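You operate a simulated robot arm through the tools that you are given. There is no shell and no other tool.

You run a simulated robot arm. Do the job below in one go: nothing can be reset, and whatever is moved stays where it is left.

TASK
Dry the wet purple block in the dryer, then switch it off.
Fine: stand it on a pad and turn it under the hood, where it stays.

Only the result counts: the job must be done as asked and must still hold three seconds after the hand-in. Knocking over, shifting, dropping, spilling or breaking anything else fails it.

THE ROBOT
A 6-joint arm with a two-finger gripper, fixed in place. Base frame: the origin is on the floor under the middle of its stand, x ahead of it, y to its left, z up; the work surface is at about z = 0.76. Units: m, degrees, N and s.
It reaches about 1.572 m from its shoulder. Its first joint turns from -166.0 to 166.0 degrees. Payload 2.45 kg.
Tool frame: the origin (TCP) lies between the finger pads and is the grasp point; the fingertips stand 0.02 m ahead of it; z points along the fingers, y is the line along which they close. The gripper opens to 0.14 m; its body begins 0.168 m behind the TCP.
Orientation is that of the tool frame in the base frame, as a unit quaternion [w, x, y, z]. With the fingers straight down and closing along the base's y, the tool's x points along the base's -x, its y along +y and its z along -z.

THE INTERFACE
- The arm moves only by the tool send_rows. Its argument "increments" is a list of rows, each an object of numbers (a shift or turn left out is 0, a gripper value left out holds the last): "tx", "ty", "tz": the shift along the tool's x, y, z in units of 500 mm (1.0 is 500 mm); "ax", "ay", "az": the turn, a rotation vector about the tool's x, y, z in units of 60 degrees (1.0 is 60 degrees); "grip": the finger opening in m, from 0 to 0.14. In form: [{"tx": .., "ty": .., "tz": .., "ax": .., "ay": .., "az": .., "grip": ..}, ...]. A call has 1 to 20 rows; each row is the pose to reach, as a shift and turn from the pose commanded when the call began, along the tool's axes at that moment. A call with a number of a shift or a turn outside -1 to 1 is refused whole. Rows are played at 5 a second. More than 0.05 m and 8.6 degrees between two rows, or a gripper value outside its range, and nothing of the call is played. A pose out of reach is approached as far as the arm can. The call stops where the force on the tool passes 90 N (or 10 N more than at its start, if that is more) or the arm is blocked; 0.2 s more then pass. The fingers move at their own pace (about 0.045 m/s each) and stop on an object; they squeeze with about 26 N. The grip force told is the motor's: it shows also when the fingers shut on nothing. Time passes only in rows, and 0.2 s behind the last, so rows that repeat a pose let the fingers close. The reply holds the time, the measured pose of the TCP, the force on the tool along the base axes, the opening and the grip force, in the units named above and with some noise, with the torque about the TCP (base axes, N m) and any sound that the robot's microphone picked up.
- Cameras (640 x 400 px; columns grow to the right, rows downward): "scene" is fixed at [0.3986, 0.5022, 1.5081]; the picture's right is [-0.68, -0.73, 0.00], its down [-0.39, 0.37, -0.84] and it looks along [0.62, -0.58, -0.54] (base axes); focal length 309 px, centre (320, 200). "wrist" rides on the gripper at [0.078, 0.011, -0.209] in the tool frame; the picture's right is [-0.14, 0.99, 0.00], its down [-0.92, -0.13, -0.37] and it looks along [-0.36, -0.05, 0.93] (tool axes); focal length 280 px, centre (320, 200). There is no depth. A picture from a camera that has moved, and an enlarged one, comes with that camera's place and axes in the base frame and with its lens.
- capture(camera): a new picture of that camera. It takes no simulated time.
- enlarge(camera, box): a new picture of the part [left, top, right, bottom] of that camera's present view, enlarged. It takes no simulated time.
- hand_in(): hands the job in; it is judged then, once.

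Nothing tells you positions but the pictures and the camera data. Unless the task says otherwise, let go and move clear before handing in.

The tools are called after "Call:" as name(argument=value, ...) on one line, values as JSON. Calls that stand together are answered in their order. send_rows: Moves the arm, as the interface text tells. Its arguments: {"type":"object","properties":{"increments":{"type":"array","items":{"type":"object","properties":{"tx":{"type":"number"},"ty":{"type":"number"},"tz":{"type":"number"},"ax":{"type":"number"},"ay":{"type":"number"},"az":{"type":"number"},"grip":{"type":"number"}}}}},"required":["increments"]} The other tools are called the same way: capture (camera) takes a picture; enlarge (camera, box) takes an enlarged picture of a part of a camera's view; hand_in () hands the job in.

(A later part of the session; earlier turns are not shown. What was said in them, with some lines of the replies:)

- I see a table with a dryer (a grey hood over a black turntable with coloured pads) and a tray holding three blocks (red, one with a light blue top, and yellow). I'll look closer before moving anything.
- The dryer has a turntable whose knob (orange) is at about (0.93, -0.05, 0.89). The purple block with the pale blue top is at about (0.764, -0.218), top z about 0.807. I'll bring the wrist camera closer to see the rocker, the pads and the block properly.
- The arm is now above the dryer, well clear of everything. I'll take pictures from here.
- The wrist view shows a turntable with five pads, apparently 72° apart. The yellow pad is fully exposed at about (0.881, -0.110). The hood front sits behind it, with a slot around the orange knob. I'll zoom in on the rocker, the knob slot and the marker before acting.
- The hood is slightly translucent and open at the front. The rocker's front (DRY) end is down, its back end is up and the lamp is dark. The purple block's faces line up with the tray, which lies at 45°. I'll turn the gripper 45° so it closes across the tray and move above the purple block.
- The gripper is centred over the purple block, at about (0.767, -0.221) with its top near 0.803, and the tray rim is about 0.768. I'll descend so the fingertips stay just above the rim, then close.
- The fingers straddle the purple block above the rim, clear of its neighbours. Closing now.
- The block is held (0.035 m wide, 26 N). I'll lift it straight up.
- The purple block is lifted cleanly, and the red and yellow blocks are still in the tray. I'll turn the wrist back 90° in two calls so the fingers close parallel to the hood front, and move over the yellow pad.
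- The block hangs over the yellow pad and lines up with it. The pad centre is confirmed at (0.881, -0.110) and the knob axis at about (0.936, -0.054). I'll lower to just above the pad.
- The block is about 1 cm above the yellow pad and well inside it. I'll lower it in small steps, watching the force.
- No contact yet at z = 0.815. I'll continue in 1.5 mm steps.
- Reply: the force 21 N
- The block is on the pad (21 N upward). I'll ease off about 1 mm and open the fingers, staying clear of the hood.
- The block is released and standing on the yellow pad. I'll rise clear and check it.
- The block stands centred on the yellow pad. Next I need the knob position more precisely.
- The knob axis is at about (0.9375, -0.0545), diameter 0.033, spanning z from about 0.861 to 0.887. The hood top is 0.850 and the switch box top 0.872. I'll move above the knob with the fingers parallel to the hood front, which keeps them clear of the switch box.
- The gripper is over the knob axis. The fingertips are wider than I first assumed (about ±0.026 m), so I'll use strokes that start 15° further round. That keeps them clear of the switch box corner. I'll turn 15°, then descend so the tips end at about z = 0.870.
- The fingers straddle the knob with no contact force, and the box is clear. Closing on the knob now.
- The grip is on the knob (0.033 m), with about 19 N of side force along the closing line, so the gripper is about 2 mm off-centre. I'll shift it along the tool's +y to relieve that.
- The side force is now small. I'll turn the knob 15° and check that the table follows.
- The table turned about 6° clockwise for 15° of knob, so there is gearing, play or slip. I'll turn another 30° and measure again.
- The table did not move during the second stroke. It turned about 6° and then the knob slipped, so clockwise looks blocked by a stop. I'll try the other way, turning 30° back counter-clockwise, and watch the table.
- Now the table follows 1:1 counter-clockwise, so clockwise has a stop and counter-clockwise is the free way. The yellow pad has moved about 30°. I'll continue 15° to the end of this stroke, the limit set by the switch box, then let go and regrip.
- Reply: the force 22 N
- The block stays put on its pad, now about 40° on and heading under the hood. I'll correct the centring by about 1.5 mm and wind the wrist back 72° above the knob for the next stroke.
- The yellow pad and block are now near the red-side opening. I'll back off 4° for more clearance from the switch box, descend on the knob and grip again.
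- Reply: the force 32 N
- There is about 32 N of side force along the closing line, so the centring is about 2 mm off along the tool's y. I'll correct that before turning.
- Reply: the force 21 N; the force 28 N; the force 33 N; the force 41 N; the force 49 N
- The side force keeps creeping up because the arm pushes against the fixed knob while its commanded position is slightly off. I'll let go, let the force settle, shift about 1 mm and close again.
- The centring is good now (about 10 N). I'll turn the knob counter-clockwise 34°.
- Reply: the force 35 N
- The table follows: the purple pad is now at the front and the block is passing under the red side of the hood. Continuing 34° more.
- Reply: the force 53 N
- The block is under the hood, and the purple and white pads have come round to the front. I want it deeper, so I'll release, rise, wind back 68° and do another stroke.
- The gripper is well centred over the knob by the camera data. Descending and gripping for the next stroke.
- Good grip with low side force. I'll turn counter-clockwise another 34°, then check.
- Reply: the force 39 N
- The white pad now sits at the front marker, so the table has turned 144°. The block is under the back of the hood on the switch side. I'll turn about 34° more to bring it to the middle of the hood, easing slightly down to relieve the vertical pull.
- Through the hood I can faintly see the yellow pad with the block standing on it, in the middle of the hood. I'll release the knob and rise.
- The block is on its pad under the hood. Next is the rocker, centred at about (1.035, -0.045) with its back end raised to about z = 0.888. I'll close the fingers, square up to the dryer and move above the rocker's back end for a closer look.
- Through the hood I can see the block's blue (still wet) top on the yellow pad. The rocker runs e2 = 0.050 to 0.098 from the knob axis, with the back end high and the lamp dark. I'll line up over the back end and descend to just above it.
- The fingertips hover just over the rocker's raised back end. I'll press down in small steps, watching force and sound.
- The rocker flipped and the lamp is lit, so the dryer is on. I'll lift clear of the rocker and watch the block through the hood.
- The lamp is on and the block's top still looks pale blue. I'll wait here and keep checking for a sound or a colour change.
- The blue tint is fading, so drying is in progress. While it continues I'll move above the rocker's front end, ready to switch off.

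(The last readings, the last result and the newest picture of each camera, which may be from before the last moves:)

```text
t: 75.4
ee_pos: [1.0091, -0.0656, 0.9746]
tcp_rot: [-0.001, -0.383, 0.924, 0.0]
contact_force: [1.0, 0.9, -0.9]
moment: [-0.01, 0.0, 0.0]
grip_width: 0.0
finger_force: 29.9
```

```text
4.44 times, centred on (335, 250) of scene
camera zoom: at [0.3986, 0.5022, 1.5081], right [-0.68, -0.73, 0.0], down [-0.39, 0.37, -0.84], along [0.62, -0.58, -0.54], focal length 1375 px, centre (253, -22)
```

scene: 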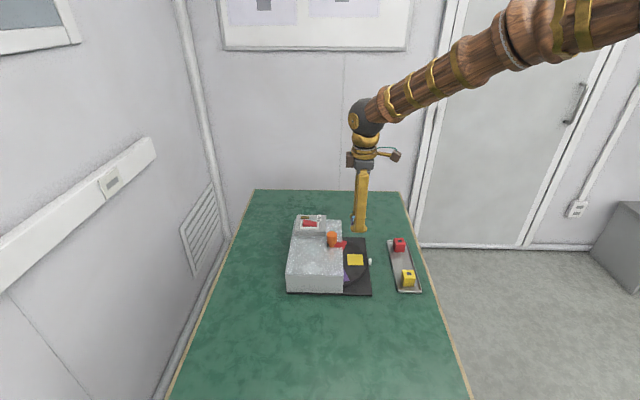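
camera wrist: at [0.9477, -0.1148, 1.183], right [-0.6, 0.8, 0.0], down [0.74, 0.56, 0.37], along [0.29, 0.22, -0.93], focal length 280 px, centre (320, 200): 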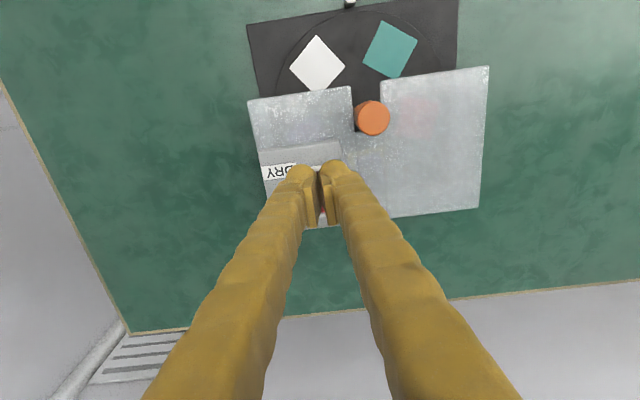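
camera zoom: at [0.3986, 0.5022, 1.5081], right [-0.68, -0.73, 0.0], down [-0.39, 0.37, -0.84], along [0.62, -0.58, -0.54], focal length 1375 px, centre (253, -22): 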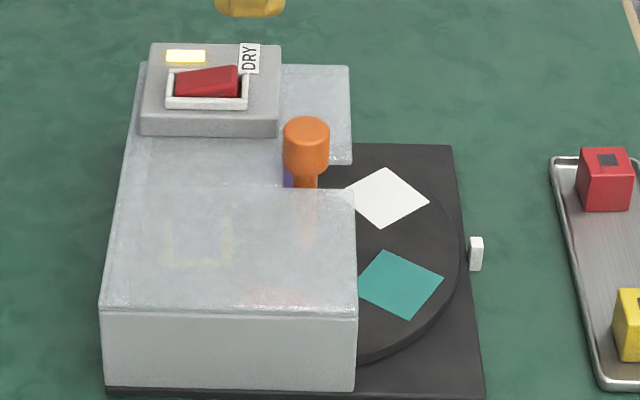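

The top now looks grey-lavender rather than blue. I'll return to the earlier viewpoint for a like-for-like comparison while the dryer keeps running.

Call:
send_rows(increments=[{"tx": -0.03}, {"tx": -0.06}, {"tx": -0.09}, {"tx": -0.124}, {"tx": -0.124}, {"tx": -0.124}, {"tx": -0.124}, {"tx": -0.124}, {"tx": -0.124}, {"tx": -0.124}, {"tx": -0.124}, {"tx": -0.124}, {"tx": -0.124}])

Call:
enlarge(camera="wrist", box=[330, 80, 410, 160])

Call:
enlarge(camera="wrist", box=[220, 50, 420, 200])

```text
t: 78.2
ee_pos: [1.0532, -0.0222, 0.9742]
tcp_rot: [0.001, -0.383, 0.924, -0.001]
contact_force: [-0.3, -0.9, -0.7]
moment: [-0.02, -0.03, -0.01]
grip_width: 0.0
finger_force: 29.7
```

```text
5.00 times, centred on (370, 120) of wrist
camera zoom: at [0.9914, -0.0705, 1.1829], right [-0.6, 0.8, 0.0], down [0.74, 0.56, 0.37], along [0.29, 0.22, -0.93], focal length 1402 px, centre (70, 600)
```

zoom: 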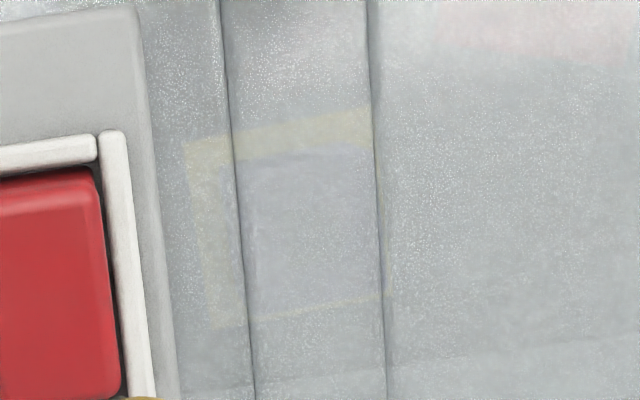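

```text
2.67 times, centred on (320, 125) of wrist
camera zoom: at [0.9914, -0.0705, 1.1829], right [-0.6, 0.8, 0.0], down [0.74, 0.56, 0.37], along [0.29, 0.22, -0.93], focal length 748 px, centre (320, 400)
```

zoom: 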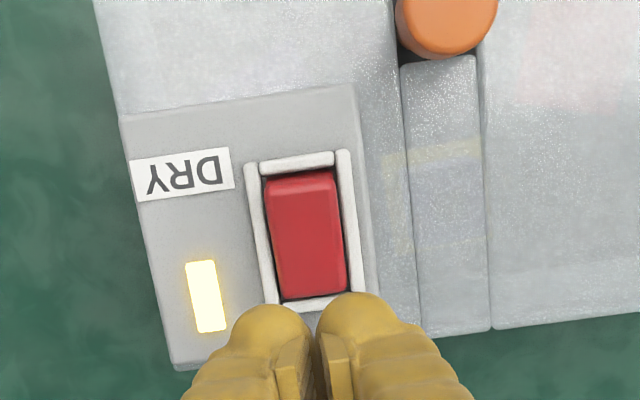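

The blue patch has disappeared; the top is now grey-lavender. I'll wait a little longer to confirm the colour has settled.

Call:
send_rows(increments=[{"grip": 0.0}, {"grip": 0.0}, {"grip": 0.0}, {"grip": 0.0}, {"grip": 0.0}, {"grip": 0.0}, {"grip": 0.0}, {"grip": 0.0}, {"grip": 0.0}, {"grip": 0.0}, {"grip": 0.0}, {"grip": 0.0}, {"grip": 0.0}, {"grip": 0.0}, {"grip": 0.0}, {"grip": 0.0}, {"grip": 0.0}, {"grip": 0.0}, {"grip": 0.0}, {"grip": 0.0}])

Call:
enlarge(camera="wrist", box=[330, 80, 410, 160])

Call:
enlarge(camera="wrist", box=[220, 50, 420, 200])

```text
t: 82.4
ee_pos: [1.0542, -0.023, 0.9737]
tcp_rot: [0.0, -0.384, 0.923, 0.0]
contact_force: [-0.2, 0.5, -0.3]
moment: [-0.01, 0.0, -0.03]
grip_width: 0.0
finger_force: 29.0
```

```text
5.00 times, centred on (370, 120) of wrist
camera zoom: at [0.9914, -0.0705, 1.1829], right [-0.6, 0.8, 0.0], down [0.74, 0.56, 0.37], along [0.29, 0.22, -0.93], focal length 1402 px, centre (70, 600)
```

zoom: 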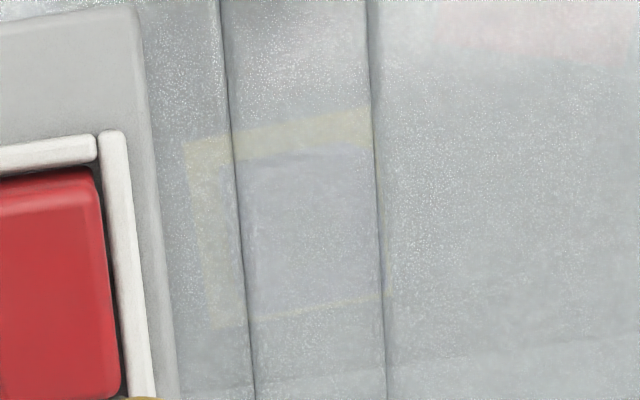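

```text
2.67 times, centred on (320, 125) of wrist
camera zoom: at [0.9914, -0.0705, 1.1829], right [-0.6, 0.8, 0.0], down [0.74, 0.56, 0.37], along [0.29, 0.22, -0.93], focal length 748 px, centre (320, 400)
```

zoom: 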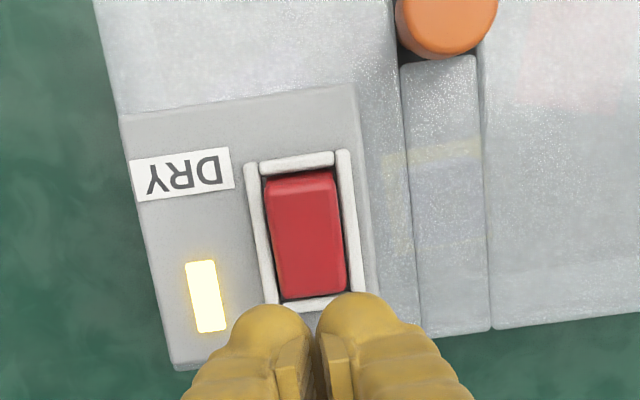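

The colour is stable between the last two checks, so the block is dry. I'll move over the rocker's raised front end and press it to switch off.

Call:
send_rows(increments=[{"tx": 0.03}, {"tx": 0.06}, {"tx": 0.09}, {"tx": 0.124}, {"tx": 0.124, "tz": 0.05}, {"tx": 0.124, "tz": 0.1}, {"tx": 0.124, "tz": 0.12}, {"tx": 0.124, "tz": 0.12}])

Call:
enlarge(camera="scene", box=[295, 200, 345, 235])

Call:
capture(camera="wrist")

```text
t: 84.2
ee_pos: [1.0095, -0.0666, 0.9159]
tcp_rot: [0.0, -0.384, 0.923, 0.0]
contact_force: [-0.1, -0.2, 0.8]
moment: [0.03, -0.01, 0.0]
grip_width: 0.0
finger_force: 29.2
```

```text
11.43 times, centred on (320, 218) of scene
camera zoom: at [0.3986, 0.5022, 1.5081], right [-0.68, -0.73, 0.0], down [-0.39, 0.37, -0.84], along [0.62, -0.58, -0.54], focal length 3536 px, centre (320, 0)
```

zoom: 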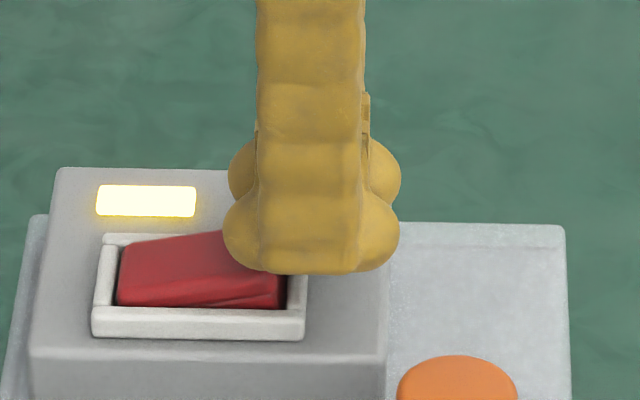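

```text
taken
camera wrist: at [0.9479, -0.1152, 1.1237], right [-0.6, 0.8, 0.0], down [0.74, 0.56, 0.37], along [0.29, 0.22, -0.93], focal length 280 px, centre (320, 200)
```

wrist: 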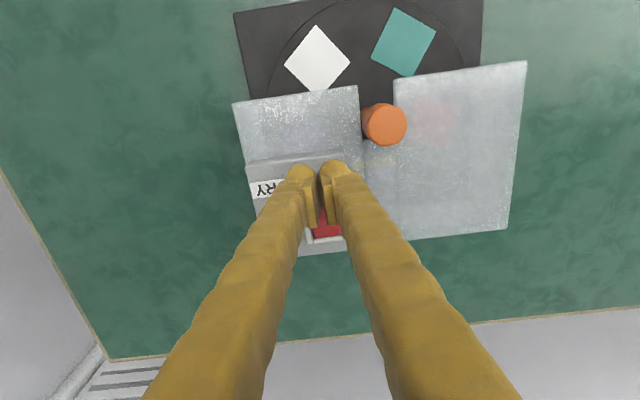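

The fingertips are over the raised front end and clear of the knob. Pressing down in small steps.

Call:
send_rows(increments=[{"tz": 0.006}, {"tz": 0.012}, {"tz": 0.012}])

Call:
send_rows(increments=[{"tz": 0.004}, {"tz": 0.008}, {"tz": 0.008}])

Call:
enlarge(camera="scene", box=[295, 200, 345, 235])

```text
t: 85.0
ee_pos: [1.0097, -0.067, 0.9102]
tcp_rot: [0.0, -0.384, 0.923, 0.0]
contact_force: [0.4, -0.3, 1.3]
moment: [-0.02, 0.01, -0.01]
grip_width: 0.0
finger_force: 29.2
```

```text
t: 85.8
ee_pos: [1.0107, -0.0668, 0.9051]
tcp_rot: [0.0, -0.383, 0.924, 0.0]
contact_force: [0.0, 0.0, -0.2]
moment: [0.03, 0.04, -0.02]
grip_width: 0.0
finger_force: 29.7
```

```text
11.43 times, centred on (320, 218) of scene
camera zoom: at [0.3986, 0.5022, 1.5081], right [-0.68, -0.73, 0.0], down [-0.39, 0.37, -0.84], along [0.62, -0.58, -0.54], focal length 3536 px, centre (320, 0)
```

zoom: 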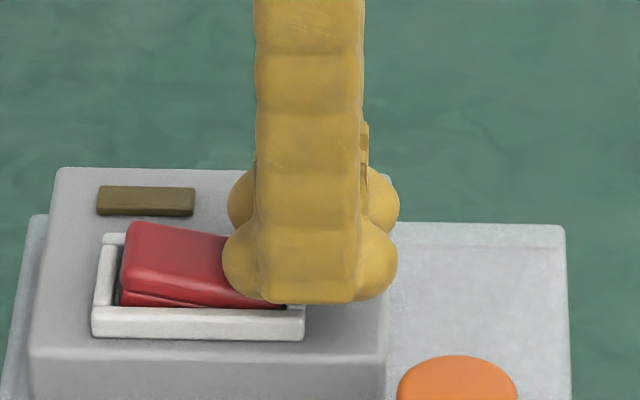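

The rocker flipped back, its back end is up again and the lamp is dark, so the dryer is off. I'll rise well clear and check everything.

Call:
send_rows(increments=[{"tz": -0.03}, {"tz": -0.08}, {"tz": -0.16}, {"tz": -0.24}, {"tz": -0.32}, {"tz": -0.32}])

Call:
send_rows(increments=[{"tx": 0.08}, {"tx": 0.16}, {"tx": 0.24}, {"tx": 0.32}, {"tx": 0.36}, {"tx": 0.36}])

Call:
capture(camera="wrist")

Call:
enlarge(camera="scene", box=[280, 200, 440, 300])

Call:
capture(camera="scene")

```text
t: 87.2
ee_pos: [1.0106, -0.0674, 1.0637]
tcp_rot: [0.0, -0.384, 0.924, 0.0]
contact_force: [-0.3, 0.5, 0.6]
moment: [0.01, -0.01, 0.0]
grip_width: 0.0
finger_force: 29.7
```

```text
t: 88.6
ee_pos: [0.8824, -0.1948, 1.0647]
tcp_rot: [0.0, -0.384, 0.923, 0.0]
contact_force: [-1.6, -0.1, 0.7]
moment: [0.02, 0.01, 0.02]
grip_width: 0.0
finger_force: 29.0
```

```text
taken
camera wrist: at [0.8212, -0.2427, 1.2736], right [-0.6, 0.8, 0.0], down [0.74, 0.56, 0.37], along [0.29, 0.22, -0.93], focal length 280 px, centre (320, 200)
```

wrist: 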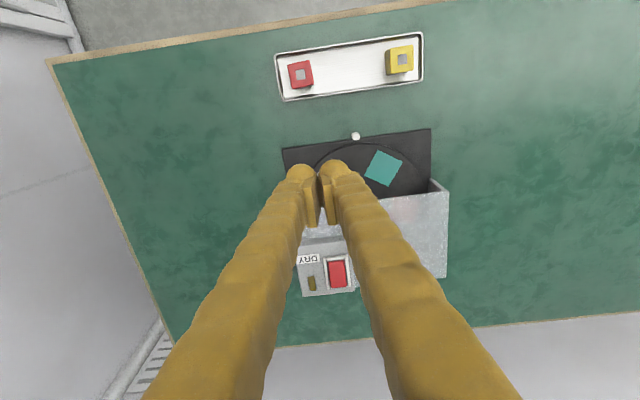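

```text
4.00 times, centred on (360, 250) of scene
camera zoom: at [0.3986, 0.5022, 1.5081], right [-0.68, -0.73, 0.0], down [-0.39, 0.37, -0.84], along [0.62, -0.58, -0.54], focal length 1238 px, centre (160, 0)
```

zoom: 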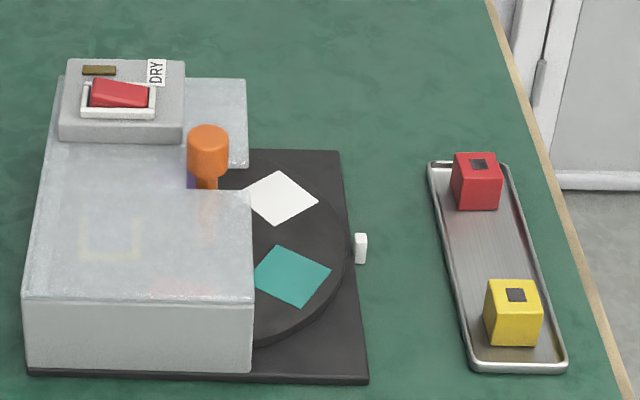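

```text
taken
```

scene: 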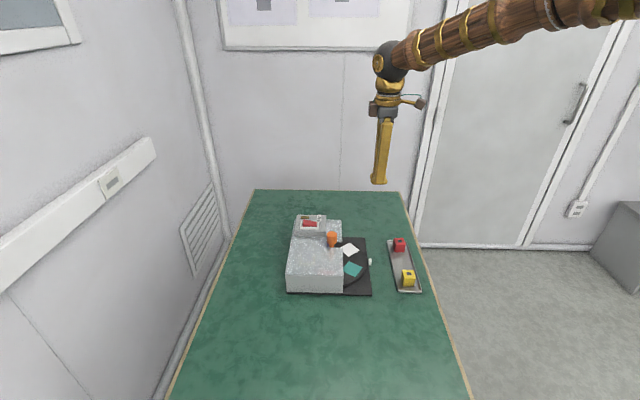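

The block stands dry on its yellow pad under the middle of the hood, its blue wet film gone. The rocker is back to off with the lamp dark, the other two blocks are undisturbed in the tray, and the arm is clear. Handing in.

Call:
hand_in()

```text
The job is handed in.
```

The purple block is dry and standing on the yellow pad under the middle of the hood. The dryer is switched off.

- **Drying:** the dryer ran for about 20 seconds. Seen through the hood, the block's blue wet top turned grey-lavender and did not change between the last two checks.
- **Switch:** the rocker is back in its starting position and the lamp is dark.
- **Turntable:** it hit a stop after about 6° clockwise, so I turned it counter-clockwise. The block went round about half a turn.
- **Everything else:** the red and yellow blocks are still in the tray where they were, and the arm is clear of the dryer.

The job is handed in; the reply did not say whether it passed.
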